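You operate a simulated robot arm through the tools that you are given. There is no shell and no other tool.

You run a simulated two-armed robot. Do the job below in one go: nothing can be reset, and whatever is moved stays where it is left.

TASK
Reject the leaking capsule and wipe its green smear off the belt with the yellow wipe.
Fine: slide the green rail right back before you wipe, and to 80 mm after; put the wipe back. What is to be rubbed or washed off counts as gone when no trace of it is left.

It is judged by the outcome, as a careful person would: the job done as asked, and still so three seconds after it is handed in. It fails if anything else is knocked over, pushed out of place, dropped, spilled or broken.

THE ROBOT
Two 7-joint arms with fingered hands on one trunk, on a base that moves. Base frame: it is fixed to the floor where the robot stands at the start and does not move with it; the origin is under the middle of the robot, x ahead of it, y to its left, z up; the surface under the hand at the start is at about z = 0.85. Units: m, rad, N and s.
The left shoulder is at the start at [0.06, 0.138, 0.847], the right one opposite. With the tool pointing down near the work surface each hand reaches from about 0.38 to 0.92 m from the robot's upright axis, wherever it stands, measured 20 degrees to its own side. Places, roughly: belt dial [0.5, -0.5, 0.9]; blue capsule [1.25, 0.75, 0.5]; count dial [0.5, -0.3, 0.9]; empty capsule [1, 0.75, 0.5]; flat capsule [1, 0.75, 0.5]; green capsule [1, 0.75, 0.5]; green rail [0.7, -0.3, 0.9]; green smear [0.6, -0.2, 0.9]; inside of the reject crate [0.5, 0.1, 0.4]; leaking capsule [1.25, 0.75, 0.5]; pale capsule [1.25, 0.5, 0.5]; pink capsule [1.25, 0.5, 0.5]; reset button [0.5, -0.6, 0.9]; start button [0.5, -0.8, 0.9]; steel tray [1, 0.75, 0.5]; stop button [0.5, -0.7, 0.9]. Payload 4 kg a hand.
Tool frame (each hand has its own): the origin (TCP) lies between the finger pads and is the grasp point; the fingertips stand 0.036 m ahead of it; z points along the fingers, y is the line along which they close. The gripper opens to 0.12 m; its body begins 0.042 m behind the TCP. The gripper is a hand of 5 fingers: y runs from the thumb to the fingers, the wrist lies at [-0.015, -0.109, -0.2] in the tool frame, and closing takes about 1.5 s.
Orientation is that of the tool frame in the base frame, as [roll, pitch, yaw] about the fixed x, y, z axes, in that order (R = Rz(yaw) Ry(pitch) Rx(roll)). With the fingers straight down and the wrist toward the robot, the tool's x, y and z point along [0, 1, 0], [1, 0, 0] and [0, 0, -1] of the base frame.

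THE INTERFACE
- The arms move only by the tool nudge_tool. It takes "left_commands", "right_commands" or both (then of equal length, played together; a hand with none holds still); each is a list of rows, each a list of 6 numbers: the shift along the tool's x, y, z in m, then the turn, a rotation vector about the tool's x, y, z in rad. In form: [[dx, dy, dz, ax, ay, az], ...]. A call has 1 to 20 rows; each row shifts and turns the commanded pose from where the row before left it, along the tool's axes as they then stand. "left_jaw" and "right_jaw" are, for a hand that has rows, the closure, from 0 (fully open) to 1 (shut), set as the call begins (left out, the last holds). A row lasts 0.2 s, in which the tool goes at most 0.05 m and 0.15 rad; a call with a longer step from one row to the next is refused whole, and so is a gripper value outside its range. A pose out of reach is approached as far as the arm can. The call stops where the force on the tool passes 40 N (or 10 N more than at its start, if that is more) or the arm is blocked; 0.2 s more then pass. The fingers move at their own pace (about 0.153 m/s each) and stop on an object; they squeeze with about 24 N. The grip force told is the motor's: it shows also when the fingers shut on nothing. Time passes only in rows, and 0.2 s behind the last, so rows that do not move let the fingers close. The reply holds the time, the measured pose of the TCP, the force on the tool along the base axes, the opening and the grip force, in the units named above and with some noise, with the torque about the TCP (base axes, N m) and any sound that the robot's microphone picked up.
- Cameras (640 x 400 px; columns grow to the right, rows downward): "scene" is now at [0.053, 0.0043, 1.4654]; the picture's right is [0.12, -0.99, 0.00], its down [-0.69, -0.09, -0.72] and it looks along [0.72, 0.09, -0.69] (base axes); focal length 222 px, centre (320, 200). "left" rides on the left gripper at [-0.069, -0.079, -0.131] in its tool frame; the picture's right is [-0.78, -0.29, 0.55], its down [0.55, -0.73, 0.40] and it looks along [0.29, 0.61, 0.74] (tool axes); focal length 222 px, centre (320, 200). "right" rides on the right gripper at [0.069, -0.079, -0.131] in its tool frame; the picture's right is [-0.78, 0.29, -0.55], its down [-0.55, -0.73, 0.40] and it looks along [-0.29, 0.61, 0.74] (tool axes); focal length 222 px, centre (320, 200). There is no depth. A picture from a camera that has moved, and an enlarged one, comes with that camera's place and axes in the base frame and with its lens. The place of the scene camera against the robot may be out by one fixed shift of up to 0.018 m in any direction.
- snapshot(camera): a new picture of that camera. No time passes.
- raise_lower(by): slides the trunk up (or, below 0, down) by that many m; the arms and the scene camera ride with it, the base frame stays. It gives what a move gives, with no picture.
- drive_base(legs): drives the robot by 1 to 6 legs, each [ahead, left, turn to the left] in m, m and rad, along the robot's own axes; the way and the turn of a leg run together, so that a leg with both is an arc; at most 1.5 m and 3.142 rad a leg. The arms and the cameras ride along, it lands a little off, and it stops where it bumps. It gives what a move gives.
- move_fingers(index, middle, ring, little, thumb_bend, thumb_turn, hand): sets how far each is bent, from 0 (flat) to 100 (curled in); at 30 the hand is open as for a grip, at 70 the pads meet at the TCP. One left out holds its place. A second passes; each finger stops where it meets its share of the squeeze, and holds until it gets a number again. A gripper value or a shape takes the hand back. It gives what a move gives, with no picture; readings hold the bend of each and the force on index, middle, ring, little, thumb and palm. thumb_turn goes from beside the hand (0) to across from the fingers (100), as for a grip.
- grasp_type(shape, hand): the hand has 5 fingers and takes this shape, open, in about a second: jaw (thumb against the fingers, like two jaws); tri (thumb and two fingers); tip (a fingertip pinch); poke (one finger out to press); point (the index stretched); flat (the hand flat); cup (the hand cupped); fist (a fist). The gripper value then closes the fingers along that shape, each until it touches; the sizes above hold for jaw. It gives what a move gives, with no picture.
- pan_tilt(pan, tilt): turns the head with the scene camera to pan (to the left, within 1.501 rad either way) and tilt (down, from -0.506 to 1.204), counted from straight ahead of the robot. It gives what a move gives.
- close_up(camera, box): a new picture of the part [left, top, right, bottom] of that camera's present view, enlarged. No time passes.
- finish_job(): hands the job in; it is judged then, once.

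Nothing tells you exact positions but the pictures and the camera data. Unless the task says otherwise, let go and move clear before handing in.

The tools are called after "Call:" as a command line: name --argument value ..., lists and objects as JSON in quotes. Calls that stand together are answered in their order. nudge_tool: Moves the arms, as the interface text tells. Its arguments: {"type":"object","properties":{"left_commands":{"type":"array","items":{"type":"array","items":{"type":"number"}}},"left_jaw":{"type":"number"},"right_commands":{"type":"array","items":{"type":"array","items":{"type":"number"}}},"right_jaw":{"type":"number"}},"required":[]} The other tools are called the same way: raise_lower (by) moves the trunk up or down; grasp_type (shape, hand) gives the hand a shape; move_fingers (index, middle, ring, little, thumb_bend, thumb_turn, hand) moves the fingers one by one; drive_base (legs) drives the base; pan_tilt (pan, tilt) turns the head that bears the scene camera; snapshot (camera) takes a picture; close_up (camera, box) takes an enlarged picture of a part of a camera's view; finish_job () hands the job in.

At the start:

```text
t: 0.0
left_position: [0.6298, 0.1589, 1.1811]
left_ee_rot: [3.141, 0.0, 1.571]
left_contact_force: [0.5, -0.2, 0.3]
left_ft_torque: [0.02, -0.01, 0.0]
left_opening: 0.1197
left_grip_force: 0.1
left_shape: jaw
left_bend: [30.0, 30.0, 30.0, 30.0, 30.0, 97.0]
left_finger forces: [0.1, 0.1, 0.1, 0.0, 0.0, 0.0]
right_position: [0.5546, -0.3356, 1.181]
right_ee_rot: [-3.141, -0.001, 1.571]
right_contact_force: [-0.3, -0.8, -0.4]
right_ft_torque: [0.0, 0.03, 0.01]
right_opening: 0.1197
right_grip_force: 0.1
right_shape: jaw
right_bend: [30.0, 30.0, 30.0, 30.0, 30.0, 97.0]
right_finger forces: [0.0, 0.0, 0.0, 0.0, 0.1, 0.0]
trunk travel left (down, up): [-0.425, 0.165]
robot x, y, heading: [0.0054, -0.003, -0.001]
head pan, tilt (commanded): [0.124, 0.764]
```

scene: 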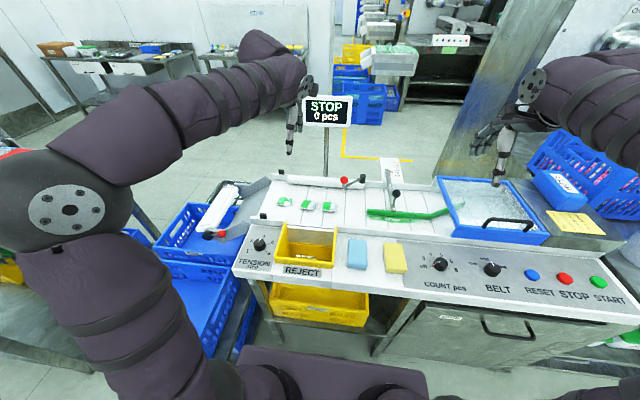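
right: 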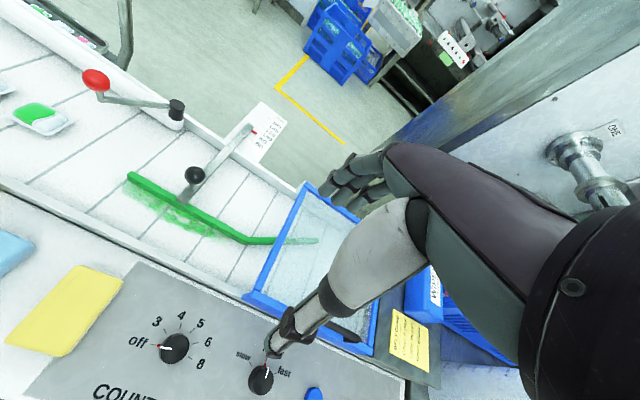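
left: 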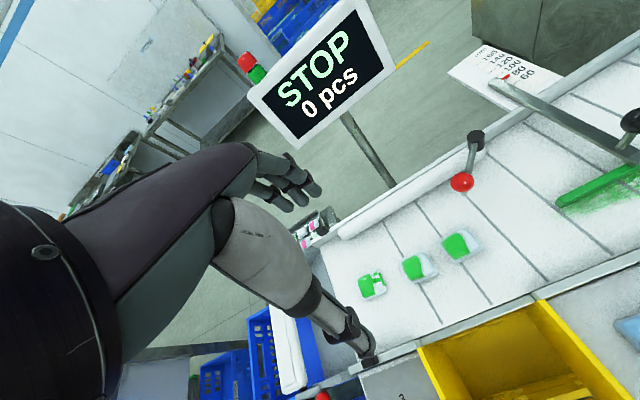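

I see a packing line with a belt carrying three green capsules, a green rail with a scale, a blue wipe and a yellow wipe, and the yellow reject crate below. First I'll look closer at the individual parts before moving.

Call:
close_up --camera "scene" --box '[230, 150, 470, 300]'

Call:
close_up --camera "left" --box '[300, 30, 640, 400]'

Call:
close_up --camera "right" --box '[0, 50, 360, 400]'

Call:
close_up --camera "scene" --box '[140, 170, 300, 270]'

```text
2.67 times, centred on (350, 225) of scene
camera zoom: at [0.053, 0.0043, 1.4654], right [0.12, -0.99, 0.0], down [-0.69, -0.09, -0.72], along [0.72, 0.09, -0.69], focal length 594 px, centre (240, 133)
```

zoom: 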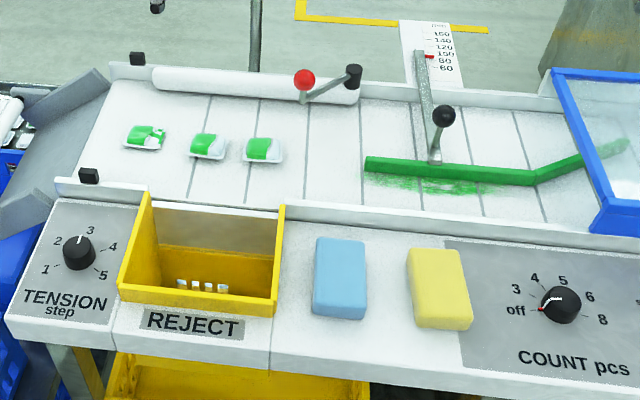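

```text
1.08 times, centred on (470, 215) of left (not enlarged: the box is as wide or as high as the picture)
camera zoom: at [0.5501, 0.0899, 1.3102], right [-0.29, -0.78, -0.55], down [-0.73, 0.55, -0.4], along [0.61, 0.29, -0.74], focal length 240 px, centre (158, 184)
```

zoom: 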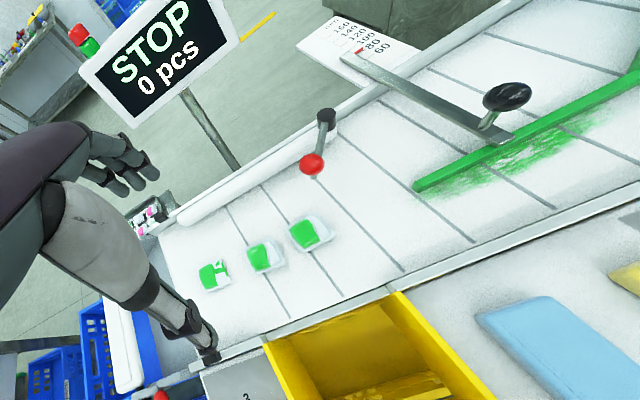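

```text
1.14 times, centred on (180, 225) of right
camera zoom: at [0.4752, -0.2682, 1.3116], right [0.29, -0.78, 0.55], down [-0.73, -0.55, -0.4], along [0.61, -0.29, -0.74], focal length 254 px, centre (480, 171)
```

zoom: 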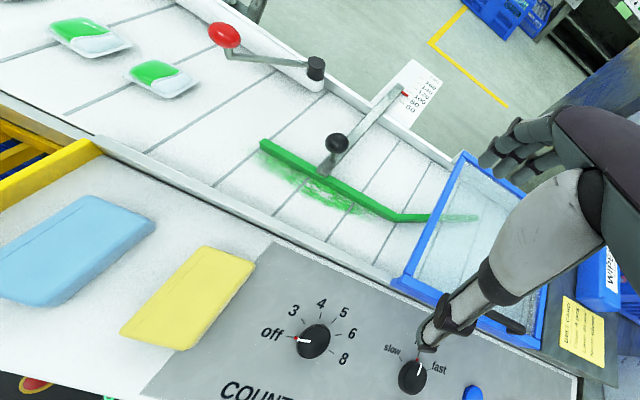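

```text
4.00 times, centred on (220, 220) of scene
camera zoom: at [0.053, 0.0043, 1.4654], right [0.12, -0.99, 0.0], down [-0.69, -0.09, -0.72], along [0.72, 0.09, -0.69], focal length 890 px, centre (720, 120)
```

zoom: 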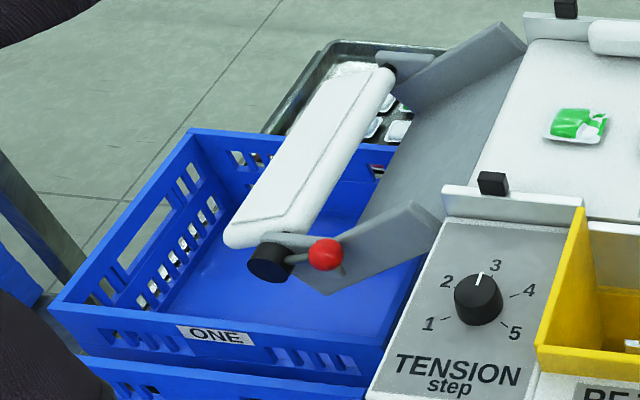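

The capsules named in the places list seem to lie on the steel tray beyond the belt's far end. I'll look closer at that tray.

Call:
close_up --camera "scene" --box '[200, 170, 280, 220]'

Call:
close_up --camera "left" --box '[280, 190, 360, 260]'

Call:
close_up --camera "left" --box '[350, 220, 500, 310]'

Call:
close_up --camera "right" --box '[0, 0, 120, 75]'

```text
8.00 times, centred on (240, 195) of scene
camera zoom: at [0.053, 0.0043, 1.4654], right [0.12, -0.99, 0.0], down [-0.69, -0.09, -0.72], along [0.72, 0.09, -0.69], focal length 1780 px, centre (960, 240)
```

zoom: 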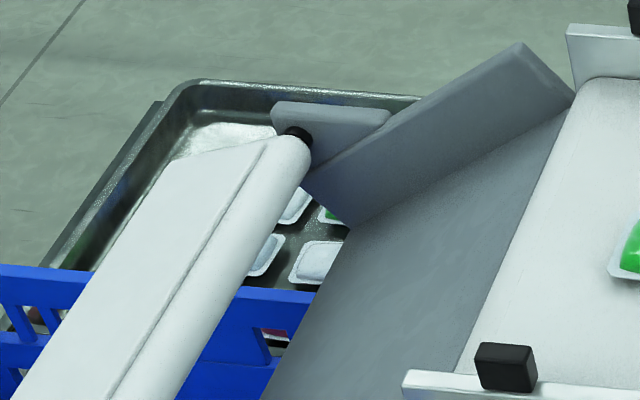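

```text
5.71 times, centred on (320, 225) of left
camera zoom: at [0.5501, 0.0899, 1.3102], right [-0.29, -0.78, -0.55], down [-0.73, 0.55, -0.4], along [0.61, 0.29, -0.74], focal length 1269 px, centre (320, 57)
```

zoom: 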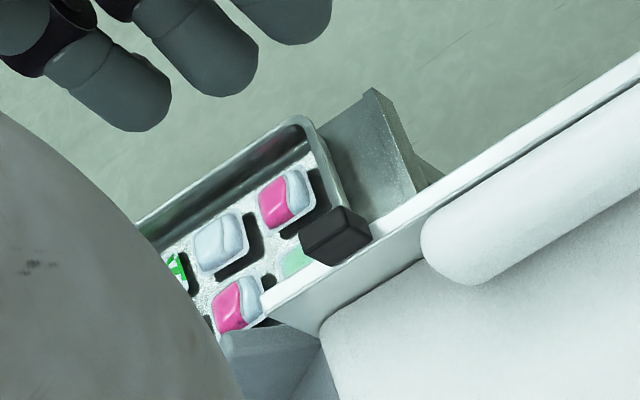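

```text
4.27 times, centred on (425, 265) of left
camera zoom: at [0.5501, 0.0899, 1.3102], right [-0.29, -0.78, -0.55], down [-0.73, 0.55, -0.4], along [0.61, 0.29, -0.74], focal length 948 px, centre (-128, -77)
```

zoom: 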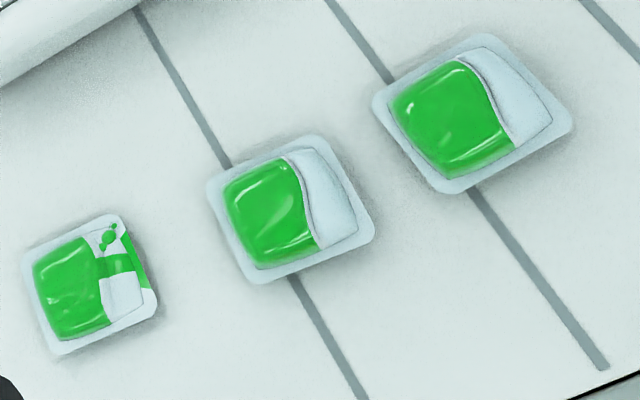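

```text
5.33 times, centred on (60, 38) of right
camera zoom: at [0.4752, -0.2682, 1.3116], right [0.29, -0.78, 0.55], down [-0.73, -0.55, -0.4], along [0.61, -0.29, -0.74], focal length 1185 px, centre (1707, 1067)
```

zoom: 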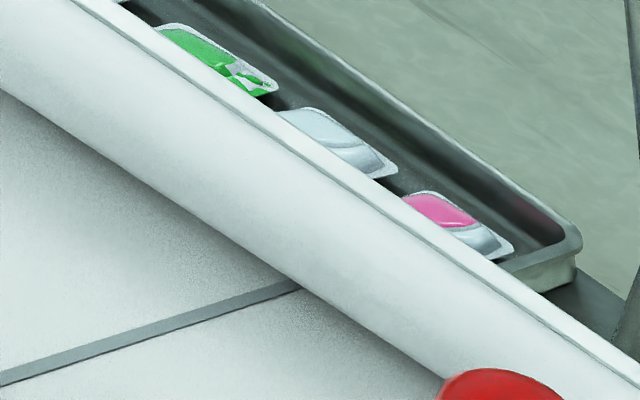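

The leftmost green capsule on the belt has green streaks over its white half, so it looks like the leaker. The tray also seems to hold one of that kind, so I'll check the notes and signs before deciding.

Call:
close_up --camera "scene" --box '[530, 190, 640, 260]'

Call:
close_up --camera "right" --box '[370, 290, 450, 380]'

Call:
close_up --camera "scene" --box '[360, 130, 470, 230]'

Call:
close_up --camera "scene" --box '[290, 80, 370, 140]'

Call:
close_up --camera "scene" --box '[220, 240, 360, 340]'

```text
5.71 times, centred on (585, 225) of scene
camera zoom: at [0.053, 0.0043, 1.4654], right [0.12, -0.99, 0.0], down [-0.69, -0.09, -0.72], along [0.72, 0.09, -0.69], focal length 1272 px, centre (-1194, 57)
```

zoom: 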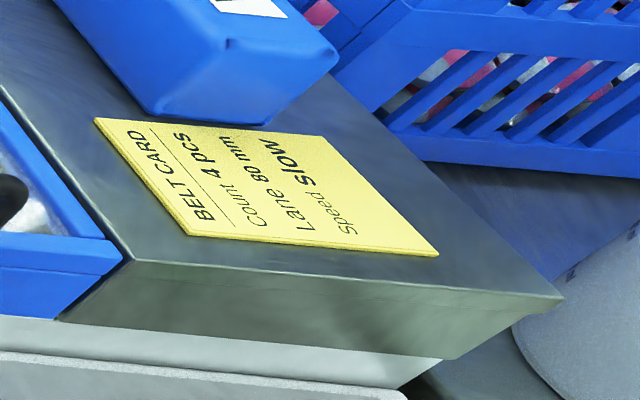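

```text
4.44 times, centred on (410, 335) of right
camera zoom: at [0.4752, -0.2682, 1.3116], right [0.29, -0.78, 0.55], down [-0.73, -0.55, -0.4], along [0.61, -0.29, -0.74], focal length 987 px, centre (-80, -400)
```

zoom: 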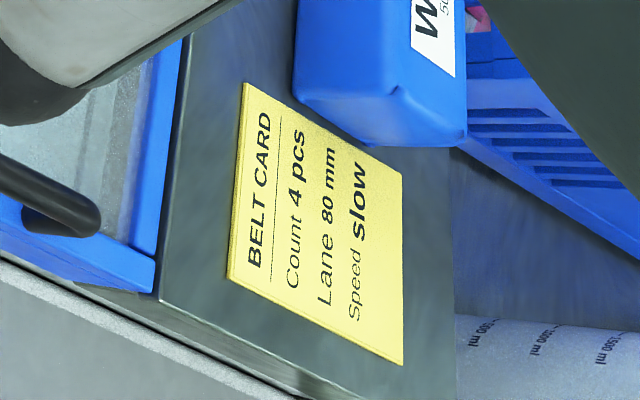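

```text
4.00 times, centred on (415, 180) of scene
camera zoom: at [0.053, 0.0043, 1.4654], right [0.12, -0.99, 0.0], down [-0.69, -0.09, -0.72], along [0.72, 0.09, -0.69], focal length 890 px, centre (-60, 280)
```

zoom: 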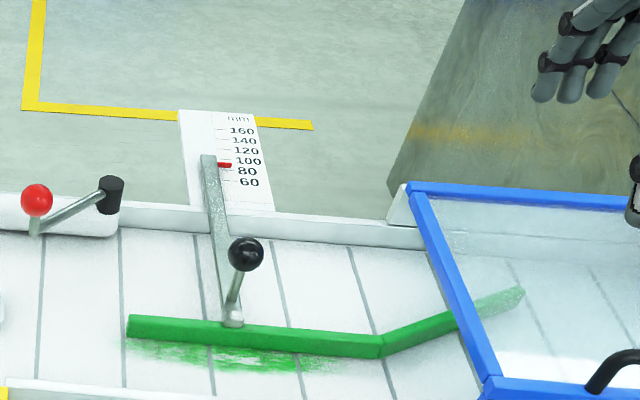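

```text
6.67 times, centred on (330, 110) of scene
camera zoom: at [0.053, 0.0043, 1.4654], right [0.12, -0.99, 0.0], down [-0.69, -0.09, -0.72], along [0.72, 0.09, -0.69], focal length 1484 px, centre (253, 800)
```

zoom: 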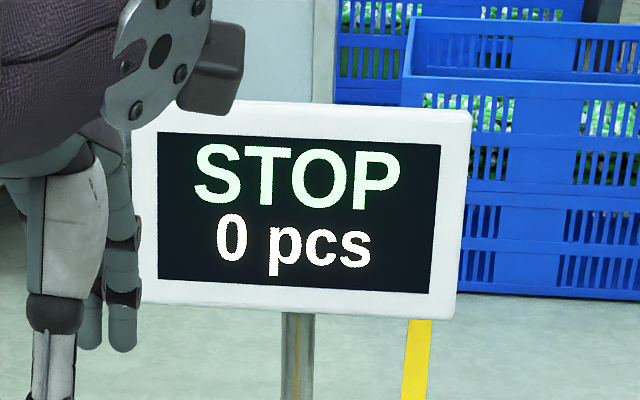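

```text
4.00 times, centred on (290, 290) of scene
camera zoom: at [0.053, 0.0043, 1.4654], right [0.12, -0.99, 0.0], down [-0.69, -0.09, -0.72], along [0.72, 0.09, -0.69], focal length 890 px, centre (440, -160)
```

zoom: 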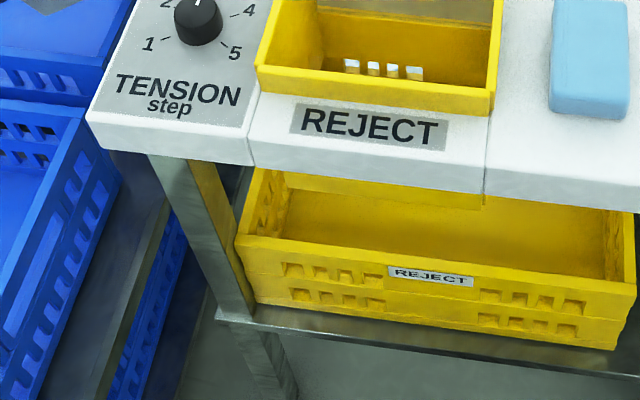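

The belt card says 80 mm, the rail's red pointer now sits at about 90, and the yellow wipe is near [0.44, -0.17] on the console. I'll swing the left hand out to the left, staying high, so its camera can check the tray beyond the belt.

Call:
nudge_tool --left_commands '[[0.04, 0.014, 0, 0, 0, 0], [0.04, 0.014, 0, 0, 0, 0], [0.04, 0.014, 0, 0, 0, 0], [0.04, 0.014, 0, 0, 0, 0], [0.04, 0.014, 0, 0, 0, 0]]'

```text
t: 1.2
left_position: [0.7011, 0.3614, 1.1742]
left_ee_rot: [-3.138, 0.001, 1.572]
left_contact_force: [0.4, 0.3, 0.1]
left_ft_torque: [-0.06, 0.01, 0.0]
left_opening: 0.1198
left_grip_force: 0.1
left_shape: jaw
left_bend: [30.0, 30.0, 30.0, 30.0, 30.0, 97.0]
left_finger forces: [0.1, 0.0, 0.0, 0.1, 0.0, 0.1]
right_position: [0.5549, -0.3363, 1.1812]
right_ee_rot: [3.14, -0.001, 1.57]
right_contact_force: [0.0, 0.6, -0.3]
right_ft_torque: [-0.03, 0.04, -0.02]
right_opening: 0.1194
right_grip_force: 0.1
right_shape: jaw
right_bend: [30.0, 30.0, 30.0, 30.0, 30.0, 97.0]
right_finger forces: [0.1, 0.2, 0.0, 0.0, 0.1, 0.0]
trunk travel left (down, up): [-0.425, 0.165]
robot x, y, heading: [-0.0002, 0.0011, -0.001]
head pan, tilt (commanded): [0.124, 0.764]
```

The left hand is now out over the belt's left end. I'll look at the tray from there.

Call:
snapshot --camera "left"

Call:
snapshot --camera "scene"

```text
taken
camera left: at [0.6224, 0.2917, 1.3054], right [-0.29, -0.79, -0.55], down [-0.73, 0.55, -0.4], along [0.61, 0.29, -0.74], focal length 222 px, centre (320, 200)
```

left: 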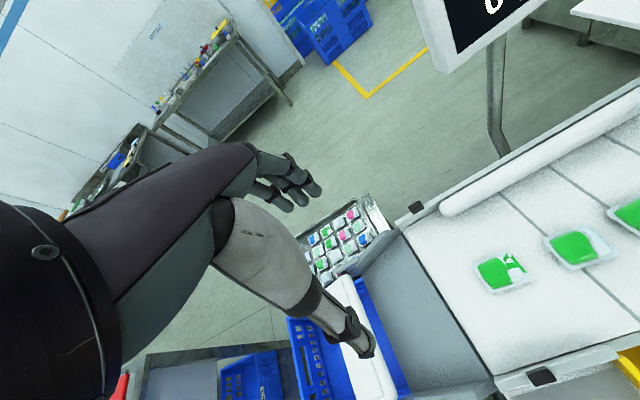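

```text
taken
camera scene: at [0.0538, 0.005, 1.4654], right [0.12, -0.99, 0.0], down [-0.69, -0.09, -0.72], along [0.72, 0.09, -0.69], focal length 222 px, centre (320, 200)
```

scene: 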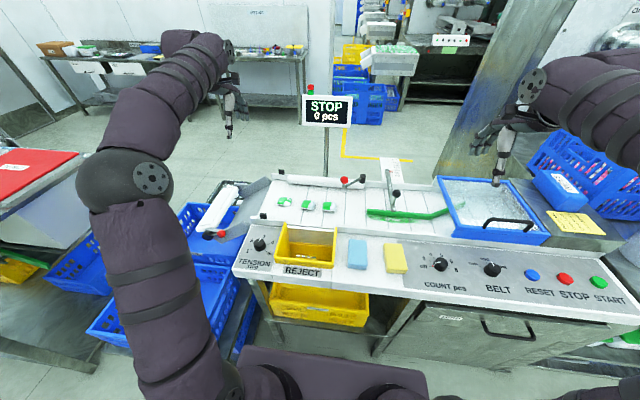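

Call:
close_up --camera "left" --box '[290, 180, 410, 290]'

Call:
close_up --camera "left" --box '[460, 180, 640, 300]'

Call:
close_up --camera "scene" --box '[260, 180, 360, 240]'

```text
3.64 times, centred on (350, 235) of left
camera zoom: at [0.6224, 0.2917, 1.3054], right [-0.29, -0.79, -0.55], down [-0.73, 0.55, -0.4], along [0.61, 0.29, -0.74], focal length 808 px, centre (211, 73)
```

zoom: 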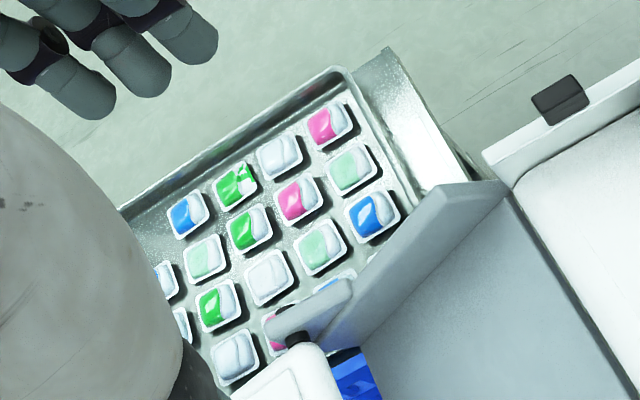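

```text
3.33 times, centred on (550, 240) of left
camera zoom: at [0.6224, 0.2917, 1.3054], right [-0.29, -0.79, -0.55], down [-0.73, 0.55, -0.4], along [0.61, 0.29, -0.74], focal length 740 px, centre (-447, 67)
```

zoom: 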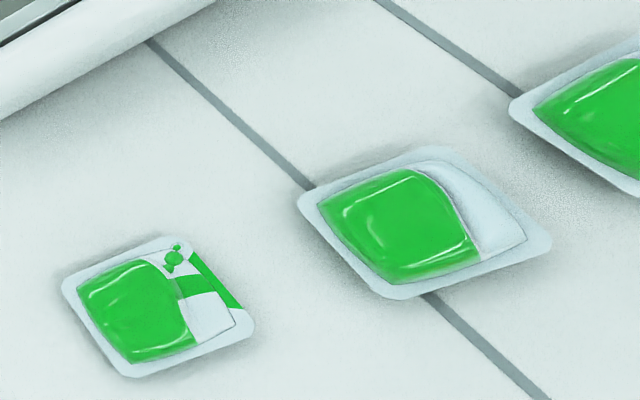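

```text
6.40 times, centred on (310, 210) of scene
camera zoom: at [0.0538, 0.005, 1.4654], right [0.12, -0.99, 0.0], down [-0.69, -0.09, -0.72], along [0.72, 0.09, -0.69], focal length 1424 px, centre (384, 136)
```

zoom: 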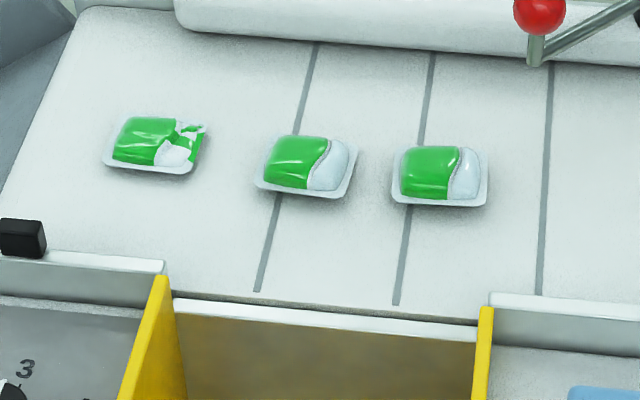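

The tray is just a mixed lot of sample capsules. The leaker is the leftmost one on the stopped belt, which I triangulate from the hand camera at about [0.669, 0.231, 0.856]. I'll bring the left hand above it.

Call:
nudge_tool --left_commands '[[-0.0257, -0.0064, 0.0, 0, 0, 0], [-0.0257, -0.0064, 0.035, 0, 0, 0], [-0.0257, -0.0064, 0.035, 0, 0, 0], [-0.0257, -0.0064, 0.035, 0, 0, 0], [-0.0257, -0.0064, 0.035, 0, 0, 0], [0, 0, 0.034, 0, 0, 0], [0, 0, 0, 0, 0, 0]]'

Call:
snapshot --camera "left"

Call:
snapshot --camera "scene"

```text
t: 2.8
left_position: [0.6671, 0.2298, 1.0068]
left_ee_rot: [-3.14, -0.001, 1.57]
left_contact_force: [-0.1, -0.6, 0.4]
left_ft_torque: [-0.02, 0.0, 0.01]
left_opening: 0.1197
left_grip_force: 0.0
left_shape: jaw
left_bend: [30.0, 30.0, 30.0, 30.0, 30.0, 97.0]
left_finger forces: [0.0, 0.1, 0.0, 0.1, 0.1, 0.1]
right_position: [0.5546, -0.3365, 1.1812]
right_ee_rot: [3.141, 0.0, 1.57]
right_contact_force: [-0.9, -0.2, 0.4]
right_ft_torque: [-0.01, 0.02, -0.01]
right_opening: 0.1197
right_grip_force: 0.1
right_shape: jaw
right_bend: [30.0, 30.0, 30.0, 30.0, 30.0, 97.0]
right_finger forces: [0.0, 0.0, 0.1, 0.0, 0.1, 0.0]
trunk travel left (down, up): [-0.425, 0.165]
robot x, y, heading: [0.0016, -0.0011, -0.0]
head pan, tilt (commanded): [0.124, 0.764]
```

```text
taken
camera left: at [0.5879, 0.162, 1.1367], right [-0.29, -0.79, -0.55], down [-0.74, 0.55, -0.4], along [0.61, 0.29, -0.74], focal length 222 px, centre (320, 200)
```

left: 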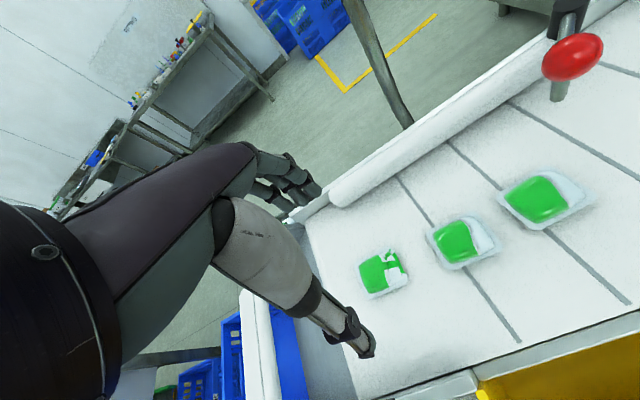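

```text
taken
camera scene: at [0.0529, 0.0043, 1.4654], right [0.12, -0.99, 0.0], down [-0.69, -0.09, -0.72], along [0.72, 0.09, -0.69], focal length 222 px, centre (320, 200)
```

scene: 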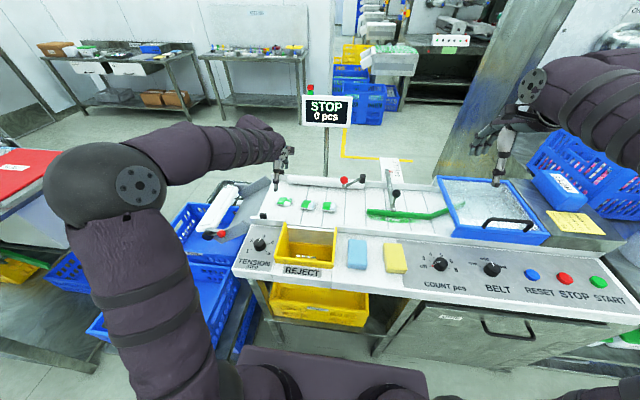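

The hand is above the leaking capsule, and the point below the TCP projects right onto it. I'll zoom in to check size, orientation and clearance.

Call:
close_up --camera "left" --box '[270, 170, 510, 320]'

Call:
close_up --camera "scene" --box '[240, 140, 340, 220]'

Call:
close_up --camera "left" --box '[440, 320, 640, 400]'

```text
2.67 times, centred on (390, 245) of left
camera zoom: at [0.5879, 0.162, 1.1367], right [-0.29, -0.79, -0.55], down [-0.74, 0.55, -0.4], along [0.61, 0.29, -0.74], focal length 592 px, centre (133, 80)
```

zoom: 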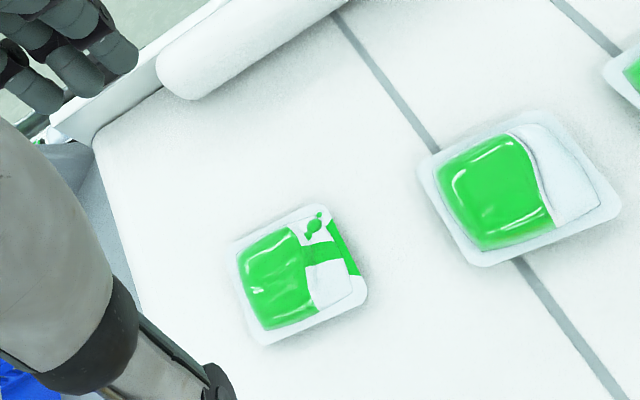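

```text
5.00 times, centred on (290, 180) of scene
camera zoom: at [0.0529, 0.0043, 1.4654], right [0.12, -0.99, 0.0], down [-0.69, -0.09, -0.72], along [0.72, 0.09, -0.69], focal length 1113 px, centre (470, 300)
```

zoom: 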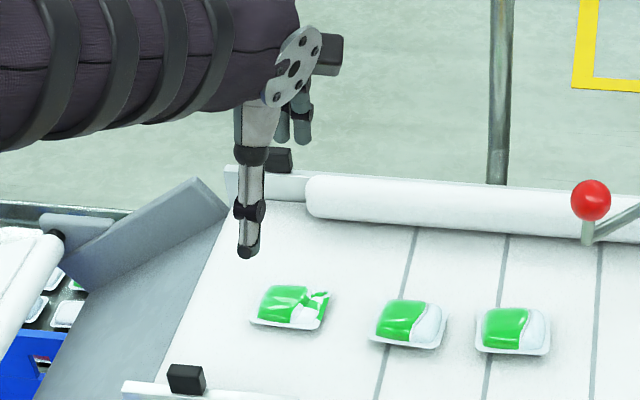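

```text
3.20 times, centred on (540, 360) of left
camera zoom: at [0.5879, 0.162, 1.1367], right [-0.29, -0.79, -0.55], down [-0.74, 0.55, -0.4], along [0.61, 0.29, -0.74], focal length 711 px, centre (-384, -312)
```

zoom: 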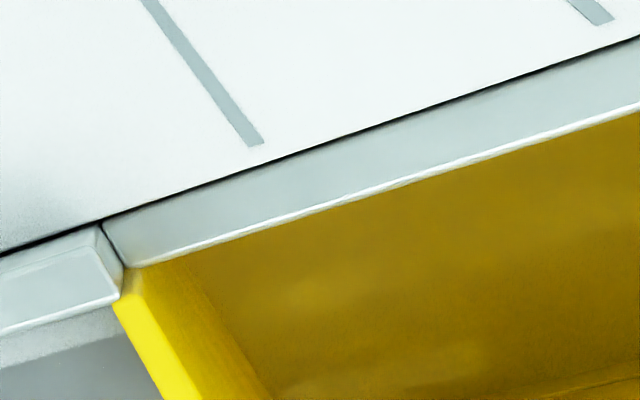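

The capsule's rim spans about x 0.647–0.693 and y 0.206–0.258, square to the hand, and the next capsule starts at y 0.162. I'll lower the open hand around it, then check before closing.

Call:
nudge_tool --left_commands '[[0.003, 0.003, 0.025, 0, 0, 0], [0, 0, 0.025, 0, 0, 0], [0, 0, 0.025, 0, 0, 0], [0, 0, 0.02, 0, 0, 0], [0, 0, 0.015, 0, 0, 0], [0, 0, 0, 0, 0, 0]]'

Call:
snapshot --camera "left"

Call:
close_up --camera "scene" --box '[240, 140, 340, 220]'

```text
t: 4.2
left_position: [0.6702, 0.2353, 0.8954]
left_ee_rot: [3.141, 0.0, 1.571]
left_contact_force: [-0.2, -1.3, 0.0]
left_ft_torque: [0.0, 0.01, -0.03]
left_opening: 0.1196
left_grip_force: 0.0
left_shape: jaw
left_bend: [30.0, 30.0, 30.0, 30.0, 30.0, 97.0]
left_finger forces: [0.0, 0.0, 0.0, 0.1, 0.0, 0.1]
right_position: [0.5548, -0.3369, 1.1815]
right_ee_rot: [3.14, 0.001, 1.57]
right_contact_force: [0.3, 0.9, 0.4]
right_ft_torque: [0.0, 0.0, 0.01]
right_opening: 0.1198
right_grip_force: 0.2
right_shape: jaw
right_bend: [30.0, 30.0, 30.0, 30.0, 30.0, 97.0]
right_finger forces: [0.0, 0.1, 0.0, 0.1, 0.1, 0.1]
trunk travel left (down, up): [-0.425, 0.165]
robot x, y, heading: [0.0006, 0.0021, -0.002]
head pan, tilt (commanded): [0.124, 0.764]
```

```text
taken
camera left: at [0.5909, 0.1659, 1.0258], right [-0.29, -0.78, -0.55], down [-0.73, 0.55, -0.4], along [0.61, 0.29, -0.74], focal length 222 px, centre (320, 200)
```

left: 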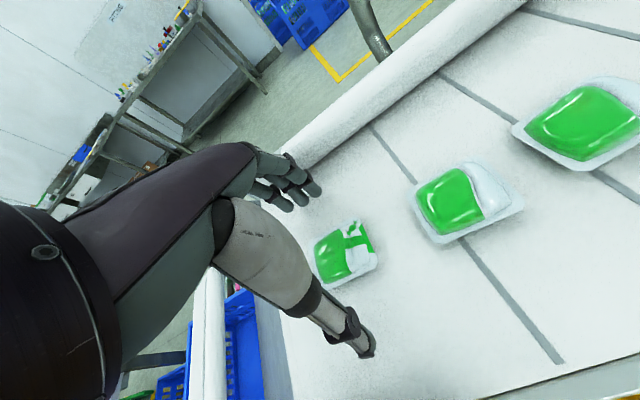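

```text
5.00 times, centred on (290, 180) of scene
camera zoom: at [0.053, 0.0044, 1.4654], right [0.12, -0.99, 0.0], down [-0.69, -0.09, -0.72], along [0.72, 0.09, -0.69], focal length 1113 px, centre (470, 300)
```

zoom: 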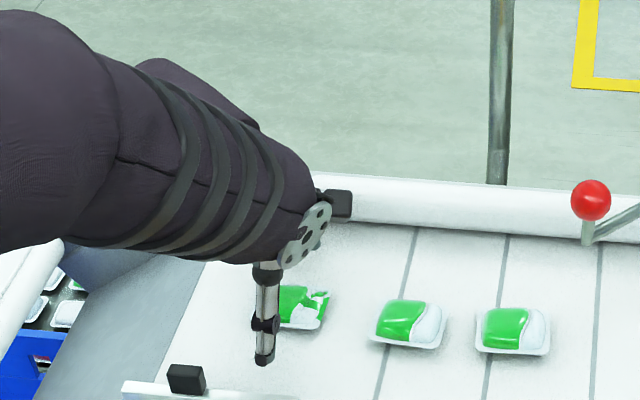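

The thumb and fingers straddle the capsule with the tips just above the belt. I'll drop a few millimetres more and close gently in steps.

Call:
nudge_tool --left_commands '[[-0.003, 0, 0.004, 0, 0, 0], [0, 0, 0, 0, 0, 0], [0, 0, 0, 0, 0, 0], [0, 0, 0, 0, 0, 0], [0, 0, 0, 0, 0, 0], [0, 0, 0, 0, 0, 0]]' --left_jaw 0.55

Call:
snapshot --camera "left"

```text
t: 5.6
left_position: [0.6703, 0.2302, 0.8912]
left_ee_rot: [3.141, 0.0, 1.571]
left_contact_force: [-0.2, 0.3, 0.9]
left_ft_torque: [0.02, 0.0, -0.01]
left_opening: 0.0543
left_grip_force: 0.1
left_shape: jaw
left_bend: [44.0, 48.0, 46.0, 70.0, 61.0, 100.0]
left_finger forces: [0.0, 0.0, 0.0, 0.0, 0.0, 0.0]
right_position: [0.5545, -0.3364, 1.1815]
right_ee_rot: [3.141, 0.0, 1.571]
right_contact_force: [0.5, -1.5, 0.4]
right_ft_torque: [0.03, -0.03, -0.01]
right_opening: 0.1196
right_grip_force: 0.1
right_shape: jaw
right_bend: [30.0, 30.0, 30.0, 30.0, 30.0, 97.0]
right_finger forces: [0.0, 0.1, 0.1, 0.1, 0.0, 0.0]
trunk travel left (down, up): [-0.425, 0.165]
robot x, y, heading: [0.0003, 0.0004, -0.001]
head pan, tilt (commanded): [0.124, 0.764]
```

```text
taken
camera left: at [0.5907, 0.1623, 1.0219], right [-0.29, -0.78, -0.55], down [-0.73, 0.55, -0.4], along [0.61, 0.29, -0.74], focal length 222 px, centre (320, 200)
```

left: 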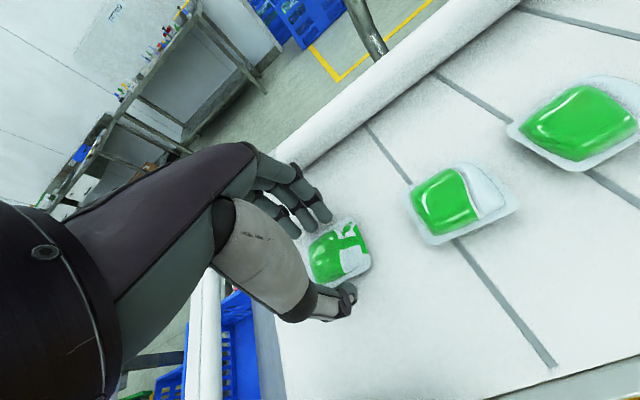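

The fingers and thumb close in evenly on the capsule. I'll keep closing in small steps until contact.

Call:
nudge_tool --left_commands '[[0, 0, 0, 0, 0, 0], [0, 0, 0, 0, 0, 0], [0, 0, 0, 0, 0, 0]]' --left_jaw 0.66

Call:
close_up --camera "left" --box '[240, 170, 420, 340]'

```text
t: 6.4
left_position: [0.6694, 0.2307, 0.8911]
left_ee_rot: [-3.141, -0.002, 1.571]
left_contact_force: [-1.0, -0.1, 0.4]
left_ft_torque: [-0.02, -0.01, 0.02]
left_opening: 0.0413
left_grip_force: 0.0
left_shape: jaw
left_bend: [49.0, 53.0, 51.0, 71.0, 67.0, 100.0]
left_finger forces: [0.1, 0.1, 0.1, 0.1, 0.1, 0.0]
right_position: [0.5539, -0.3369, 1.1821]
right_ee_rot: [3.14, 0.002, 1.571]
right_contact_force: [-1.0, -0.5, -0.7]
right_ft_torque: [0.01, -0.02, -0.02]
right_opening: 0.1198
right_grip_force: 0.1
right_shape: jaw
right_bend: [30.0, 30.0, 30.0, 30.0, 30.0, 97.0]
right_finger forces: [0.1, 0.0, 0.0, 0.0, 0.1, 0.1]
trunk travel left (down, up): [-0.425, 0.165]
robot x, y, heading: [0.0018, -0.0041, -0.003]
head pan, tilt (commanded): [0.124, 0.764]
```

```text
2.35 times, centred on (330, 255) of left
camera zoom: at [0.5907, 0.1623, 1.0219], right [-0.29, -0.78, -0.55], down [-0.73, 0.55, -0.4], along [0.61, 0.29, -0.74], focal length 523 px, centre (296, 71)
```

zoom: 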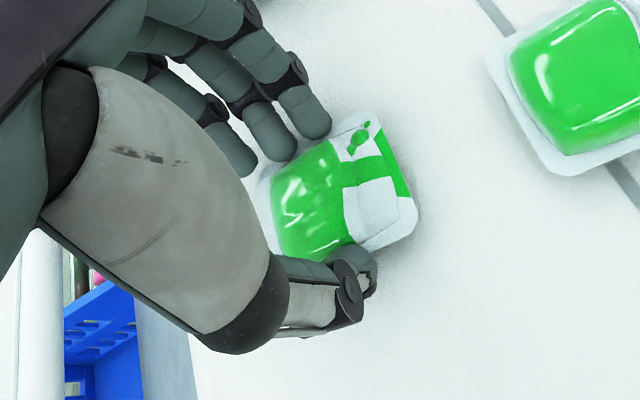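

Call:
nudge_tool --left_commands '[[0, 0, 0, 0, 0, 0], [0, 0, 0, 0, 0, 0], [0, 0, 0, 0, 0, 0]]' --left_jaw 0.76

Call:
close_up --camera "left" --box '[240, 170, 420, 340]'

```text
t: 7.2
left_position: [0.6696, 0.2312, 0.8927]
left_ee_rot: [3.139, 0.0, 1.57]
left_contact_force: [-2.7, 0.0, 4.3]
left_ft_torque: [-0.01, 0.1, 0.02]
left_opening: 0.0331
left_grip_force: 24.0
left_shape: jaw
left_bend: [53.0, 55.0, 60.0, 71.0, 69.0, 100.0]
left_finger forces: [11.4, 6.3, 0.0, 0.1, 20.0, 0.1]
right_position: [0.5536, -0.3369, 1.1817]
right_ee_rot: [3.141, 0.001, 1.571]
right_contact_force: [0.0, 0.6, -0.6]
right_ft_torque: [-0.02, -0.04, -0.02]
right_opening: 0.1199
right_grip_force: 0.1
right_shape: jaw
right_bend: [30.0, 30.0, 30.0, 30.0, 30.0, 97.0]
right_finger forces: [0.0, 0.0, 0.0, 0.0, 0.1, 0.0]
trunk travel left (down, up): [-0.425, 0.165]
robot x, y, heading: [-0.0036, 0.0028, 0.004]
head pan, tilt (commanded): [0.124, 0.764]
```

```text
2.35 times, centred on (330, 255) of left
camera zoom: at [0.5903, 0.1623, 1.0224], right [-0.29, -0.78, -0.55], down [-0.73, 0.55, -0.4], along [0.61, 0.29, -0.74], focal length 523 px, centre (296, 71)
```

zoom: 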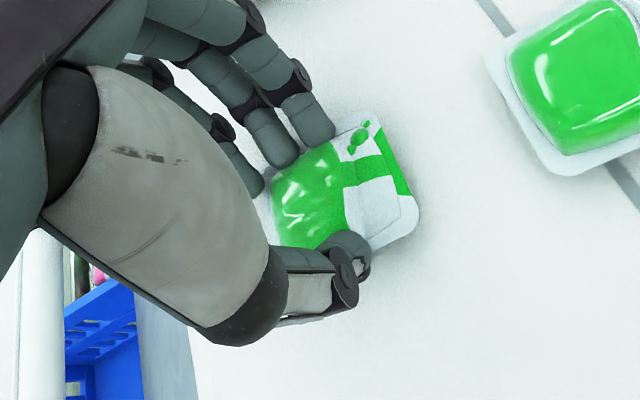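

The capsule is gripped across the dome at a 33 mm opening, with index and middle against the thumb, and it looks unchanged. I'll lift it straight up a little and check that it comes along.

Call:
nudge_tool --left_commands '[[0, 0, -0.01, 0, 0, 0], [0, 0, -0.015, 0, 0, 0], [0, 0, -0.02, 0, 0, 0], [0, 0, -0.02, 0, 0, 0]]'

Call:
close_up --camera "left" --box '[240, 170, 420, 340]'

Call:
close_up --camera "scene" --box '[240, 140, 340, 220]'

```text
t: 8.2
left_position: [0.6708, 0.2304, 0.9566]
left_ee_rot: [3.141, 0.0, 1.57]
left_contact_force: [0.8, 0.3, 0.3]
left_ft_torque: [0.02, -0.02, 0.03]
left_opening: 0.0205
left_grip_force: 24.1
left_shape: jaw
left_bend: [74.0, 61.0, 60.0, 71.0, 78.0, 100.0]
left_finger forces: [0.0, 0.0, 0.1, 0.0, 0.0, 0.0]
right_position: [0.5539, -0.3369, 1.1803]
right_ee_rot: [-3.141, 0.0, 1.571]
right_contact_force: [0.1, 0.3, -0.3]
right_ft_torque: [-0.03, -0.02, 0.01]
right_opening: 0.1198
right_grip_force: 0.0
right_shape: jaw
right_bend: [30.0, 30.0, 30.0, 30.0, 30.0, 97.0]
right_finger forces: [0.1, 0.0, 0.0, 0.0, 0.0, 0.0]
trunk travel left (down, up): [-0.425, 0.165]
robot x, y, heading: [-0.0021, 0.0005, -0.002]
head pan, tilt (commanded): [0.124, 0.764]
```

```text
2.35 times, centred on (330, 255) of left
camera zoom: at [0.5906, 0.1626, 1.088], right [-0.29, -0.79, -0.55], down [-0.73, 0.55, -0.4], along [0.61, 0.29, -0.74], focal length 523 px, centre (296, 71)
```

zoom: 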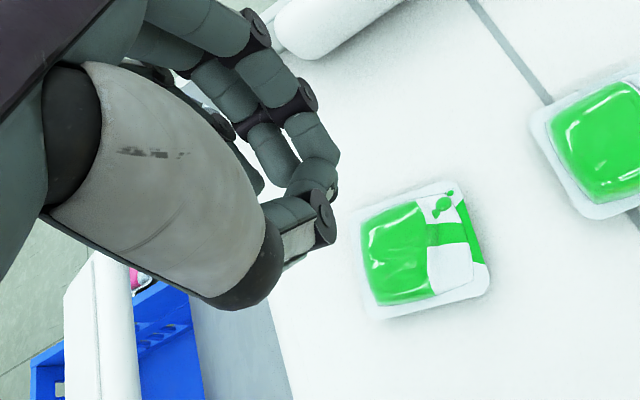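

```text
5.00 times, centred on (290, 180) of scene
camera zoom: at [0.0527, 0.0043, 1.4654], right [0.12, -0.99, 0.0], down [-0.69, -0.09, -0.72], along [0.72, 0.09, -0.69], focal length 1113 px, centre (470, 300)
```

zoom: 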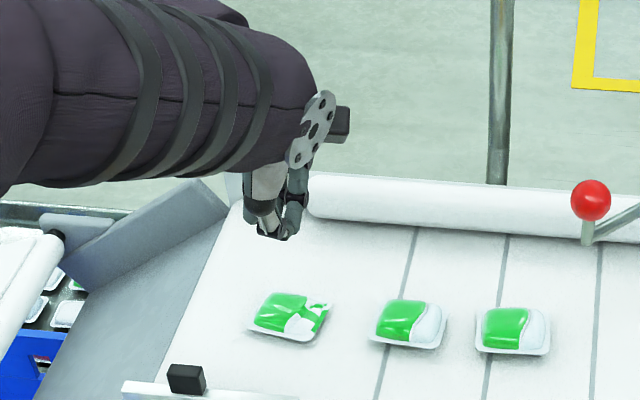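

The capsule slipped out and only shifted slightly, to about [0.659, 0.232], turned some 9°. The grip was too high on the dome, so I'll reopen, recentre, yaw to match and come down lower.

Call:
nudge_tool --left_commands '[[0, 0, 0, 0, 0, 0], [0, -0.0055, 0, 0, 0, 0.07], [0, -0.0055, 0, 0, 0, 0.07], [0, 0, 0, 0, 0, 0], [0, 0, 0, 0, 0, 0]]' --left_jaw 0.35

Call:
close_up --camera "left" --box '[240, 150, 480, 350]'

```text
t: 9.4
left_position: [0.6586, 0.2292, 0.9561]
left_ee_rot: [3.14, 0.0, 1.43]
left_contact_force: [-0.2, 0.2, 0.8]
left_ft_torque: [-0.01, 0.01, -0.01]
left_opening: 0.0777
left_grip_force: 0.1
left_shape: jaw
left_bend: [36.0, 40.0, 38.0, 62.0, 44.0, 100.0]
left_finger forces: [0.0, 0.1, 0.1, 0.0, 0.1, 0.1]
right_position: [0.5538, -0.336, 1.1811]
right_ee_rot: [3.141, 0.0, 1.572]
right_contact_force: [-0.5, 0.0, 0.0]
right_ft_torque: [-0.01, 0.0, 0.02]
right_opening: 0.1198
right_grip_force: 0.1
right_shape: jaw
right_bend: [30.0, 30.0, 30.0, 30.0, 30.0, 97.0]
right_finger forces: [0.0, 0.1, 0.0, 0.1, 0.0, 0.0]
trunk travel left (down, up): [-0.425, 0.165]
robot x, y, heading: [-0.0002, -0.0022, -0.005]
head pan, tilt (commanded): [0.124, 0.764]
```

```text
2.00 times, centred on (360, 250) of left
camera zoom: at [0.5708, 0.1733, 1.0869], right [-0.4, -0.74, -0.55], down [-0.65, 0.65, -0.4], along [0.65, 0.2, -0.74], focal length 444 px, centre (240, 100)
```

zoom: 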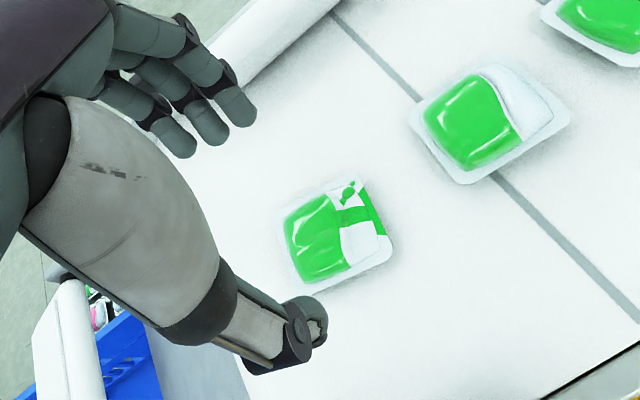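

The capsule is centred under the hand. I'll lower to just above the belt and watch the force.

Call:
nudge_tool --left_commands '[[0, 0, 0.02, 0, 0, 0], [0, 0, 0.02, 0, 0, 0], [0, 0, 0.018, 0, 0, 0], [0, 0, 0.008, 0, 0, 0], [0, 0, 0.004, 0, 0, 0], [0, 0, 0.002, 0, 0, 0]]'

Call:
close_up --camera "left" --box '[240, 150, 480, 350]'

Call:
close_up --camera "scene" --box '[250, 160, 330, 220]'

```text
t: 10.8
left_position: [0.6587, 0.2294, 0.8854]
left_ee_rot: [3.136, 0.001, 1.432]
left_contact_force: [-0.6, 1.3, 9.3]
left_ft_torque: [-0.05, -0.2, 0.01]
left_opening: 0.0773
left_grip_force: 0.1
left_shape: jaw
left_bend: [36.0, 40.0, 38.0, 62.0, 44.0, 100.0]
left_finger forces: [4.9, 1.9, 0.0, 0.0, 2.7, 0.0]
right_position: [0.5532, -0.3373, 1.1818]
right_ee_rot: [-3.141, 0.001, 1.57]
right_contact_force: [0.2, -0.8, -0.2]
right_ft_torque: [0.01, -0.01, -0.02]
right_opening: 0.1198
right_grip_force: 0.1
right_shape: jaw
right_bend: [30.0, 30.0, 30.0, 30.0, 30.0, 97.0]
right_finger forces: [0.0, 0.0, 0.0, 0.0, 0.0, 0.1]
trunk travel left (down, up): [-0.425, 0.165]
robot x, y, heading: [-0.0024, 0.0015, 0.001]
head pan, tilt (commanded): [0.124, 0.764]
```

```text
2.00 times, centred on (360, 250) of left
camera zoom: at [0.5707, 0.1726, 1.0166], right [-0.4, -0.74, -0.55], down [-0.65, 0.65, -0.4], along [0.65, 0.2, -0.73], focal length 444 px, centre (240, 100)
```

zoom: 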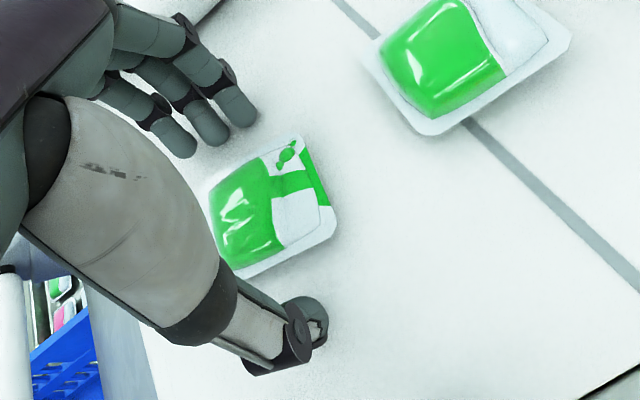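

```text
6.67 times, centred on (290, 190) of scene
camera zoom: at [0.0523, 0.0041, 1.4657], right [0.12, -0.99, 0.0], down [-0.69, -0.09, -0.72], along [0.72, 0.09, -0.69], focal length 1484 px, centre (520, 267)
```

zoom: 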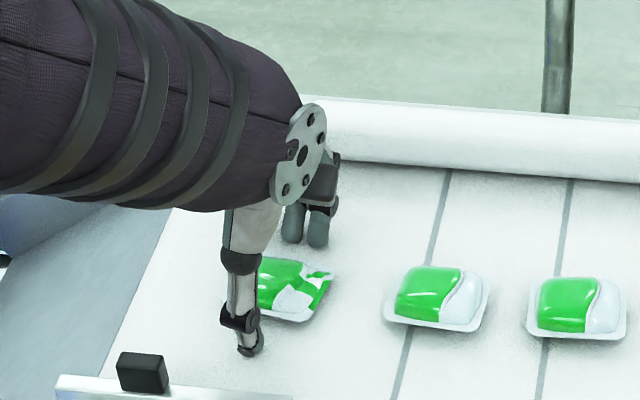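

The fingertips now touch the belt, so its surface is at about z 0.849. From this lowest position I'll close slowly so the fingertips catch the rim.

Call:
nudge_tool --left_commands '[[0, 0, -0.001, 0, 0, 0], [0, 0, 0, 0, 0, 0], [0, 0, 0, 0, 0, 0], [0, 0, 0, 0, 0, 0]]' --left_jaw 0.58

Call:
close_up --camera "left" --box '[240, 150, 480, 350]'

```text
t: 11.8
left_position: [0.6588, 0.2312, 0.8876]
left_ee_rot: [-3.141, 0.0, 1.43]
left_contact_force: [-2.2, 1.0, 9.4]
left_ft_torque: [-0.02, 0.17, -0.01]
left_opening: 0.0395
left_grip_force: 24.0
left_shape: jaw
left_bend: [50.0, 52.0, 57.0, 71.0, 68.0, 100.0]
left_finger forces: [12.9, 7.2, 0.0, 0.0, 25.5, 0.0]
right_position: [0.5529, -0.3372, 1.1815]
right_ee_rot: [-3.141, -0.001, 1.569]
right_contact_force: [-1.1, 0.6, -0.5]
right_ft_torque: [0.02, 0.0, -0.02]
right_opening: 0.1198
right_grip_force: 0.2
right_shape: jaw
right_bend: [30.0, 30.0, 30.0, 30.0, 30.0, 97.0]
right_finger forces: [0.0, 0.0, 0.1, 0.0, 0.0, 0.0]
trunk travel left (down, up): [-0.425, 0.165]
robot x, y, heading: [0.0028, 0.004, 0.001]
head pan, tilt (commanded): [0.124, 0.764]
```

```text
2.00 times, centred on (360, 250) of left
camera zoom: at [0.5699, 0.173, 1.0171], right [-0.4, -0.74, -0.55], down [-0.65, 0.65, -0.4], along [0.65, 0.2, -0.74], focal length 444 px, centre (240, 100)
```

zoom: 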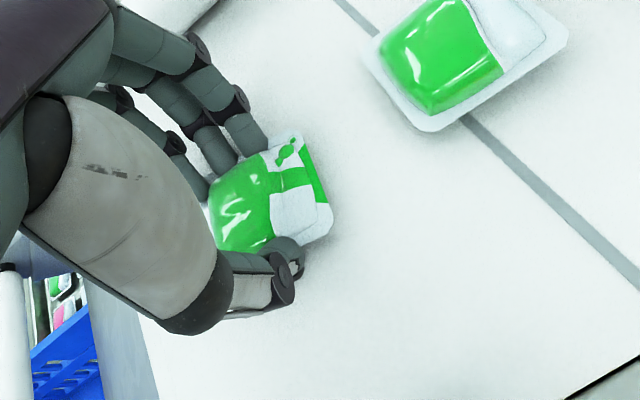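

Call:
nudge_tool --left_commands '[[0, 0, -0.003, 0, 0, 0], [0, 0, -0.003, 0, 0, 0], [0, 0, -0.003, 0, 0, 0], [0, 0, -0.003, 0, 0, 0]]'

Call:
close_up --camera "left" --box '[240, 150, 480, 350]'

```text
t: 12.8
left_position: [0.6591, 0.231, 0.8974]
left_ee_rot: [-3.141, 0.001, 1.431]
left_contact_force: [-0.3, 0.4, 0.5]
left_ft_torque: [0.02, 0.0, 0.03]
left_opening: 0.039
left_grip_force: 23.7
left_shape: jaw
left_bend: [50.0, 52.0, 57.0, 71.0, 68.0, 100.0]
left_finger forces: [12.2, 7.8, 0.1, 0.1, 20.0, 0.0]
right_position: [0.5545, -0.3369, 1.1808]
right_ee_rot: [-3.141, 0.001, 1.57]
right_contact_force: [-0.3, 0.7, 0.4]
right_ft_torque: [0.03, 0.0, 0.0]
right_opening: 0.1197
right_grip_force: 0.0
right_shape: jaw
right_bend: [30.0, 30.0, 30.0, 30.0, 30.0, 97.0]
right_finger forces: [0.0, 0.0, 0.0, 0.1, 0.1, 0.0]
trunk travel left (down, up): [-0.425, 0.165]
robot x, y, heading: [0.0011, -0.0021, 0.001]
head pan, tilt (commanded): [0.124, 0.764]
```

```text
2.00 times, centred on (360, 250) of left
camera zoom: at [0.5709, 0.1742, 1.0285], right [-0.4, -0.74, -0.55], down [-0.65, 0.65, -0.4], along [0.65, 0.2, -0.74], focal length 444 px, centre (240, 100)
```

zoom: 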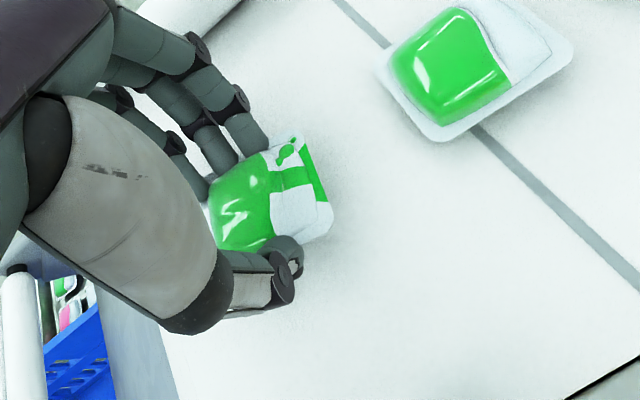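

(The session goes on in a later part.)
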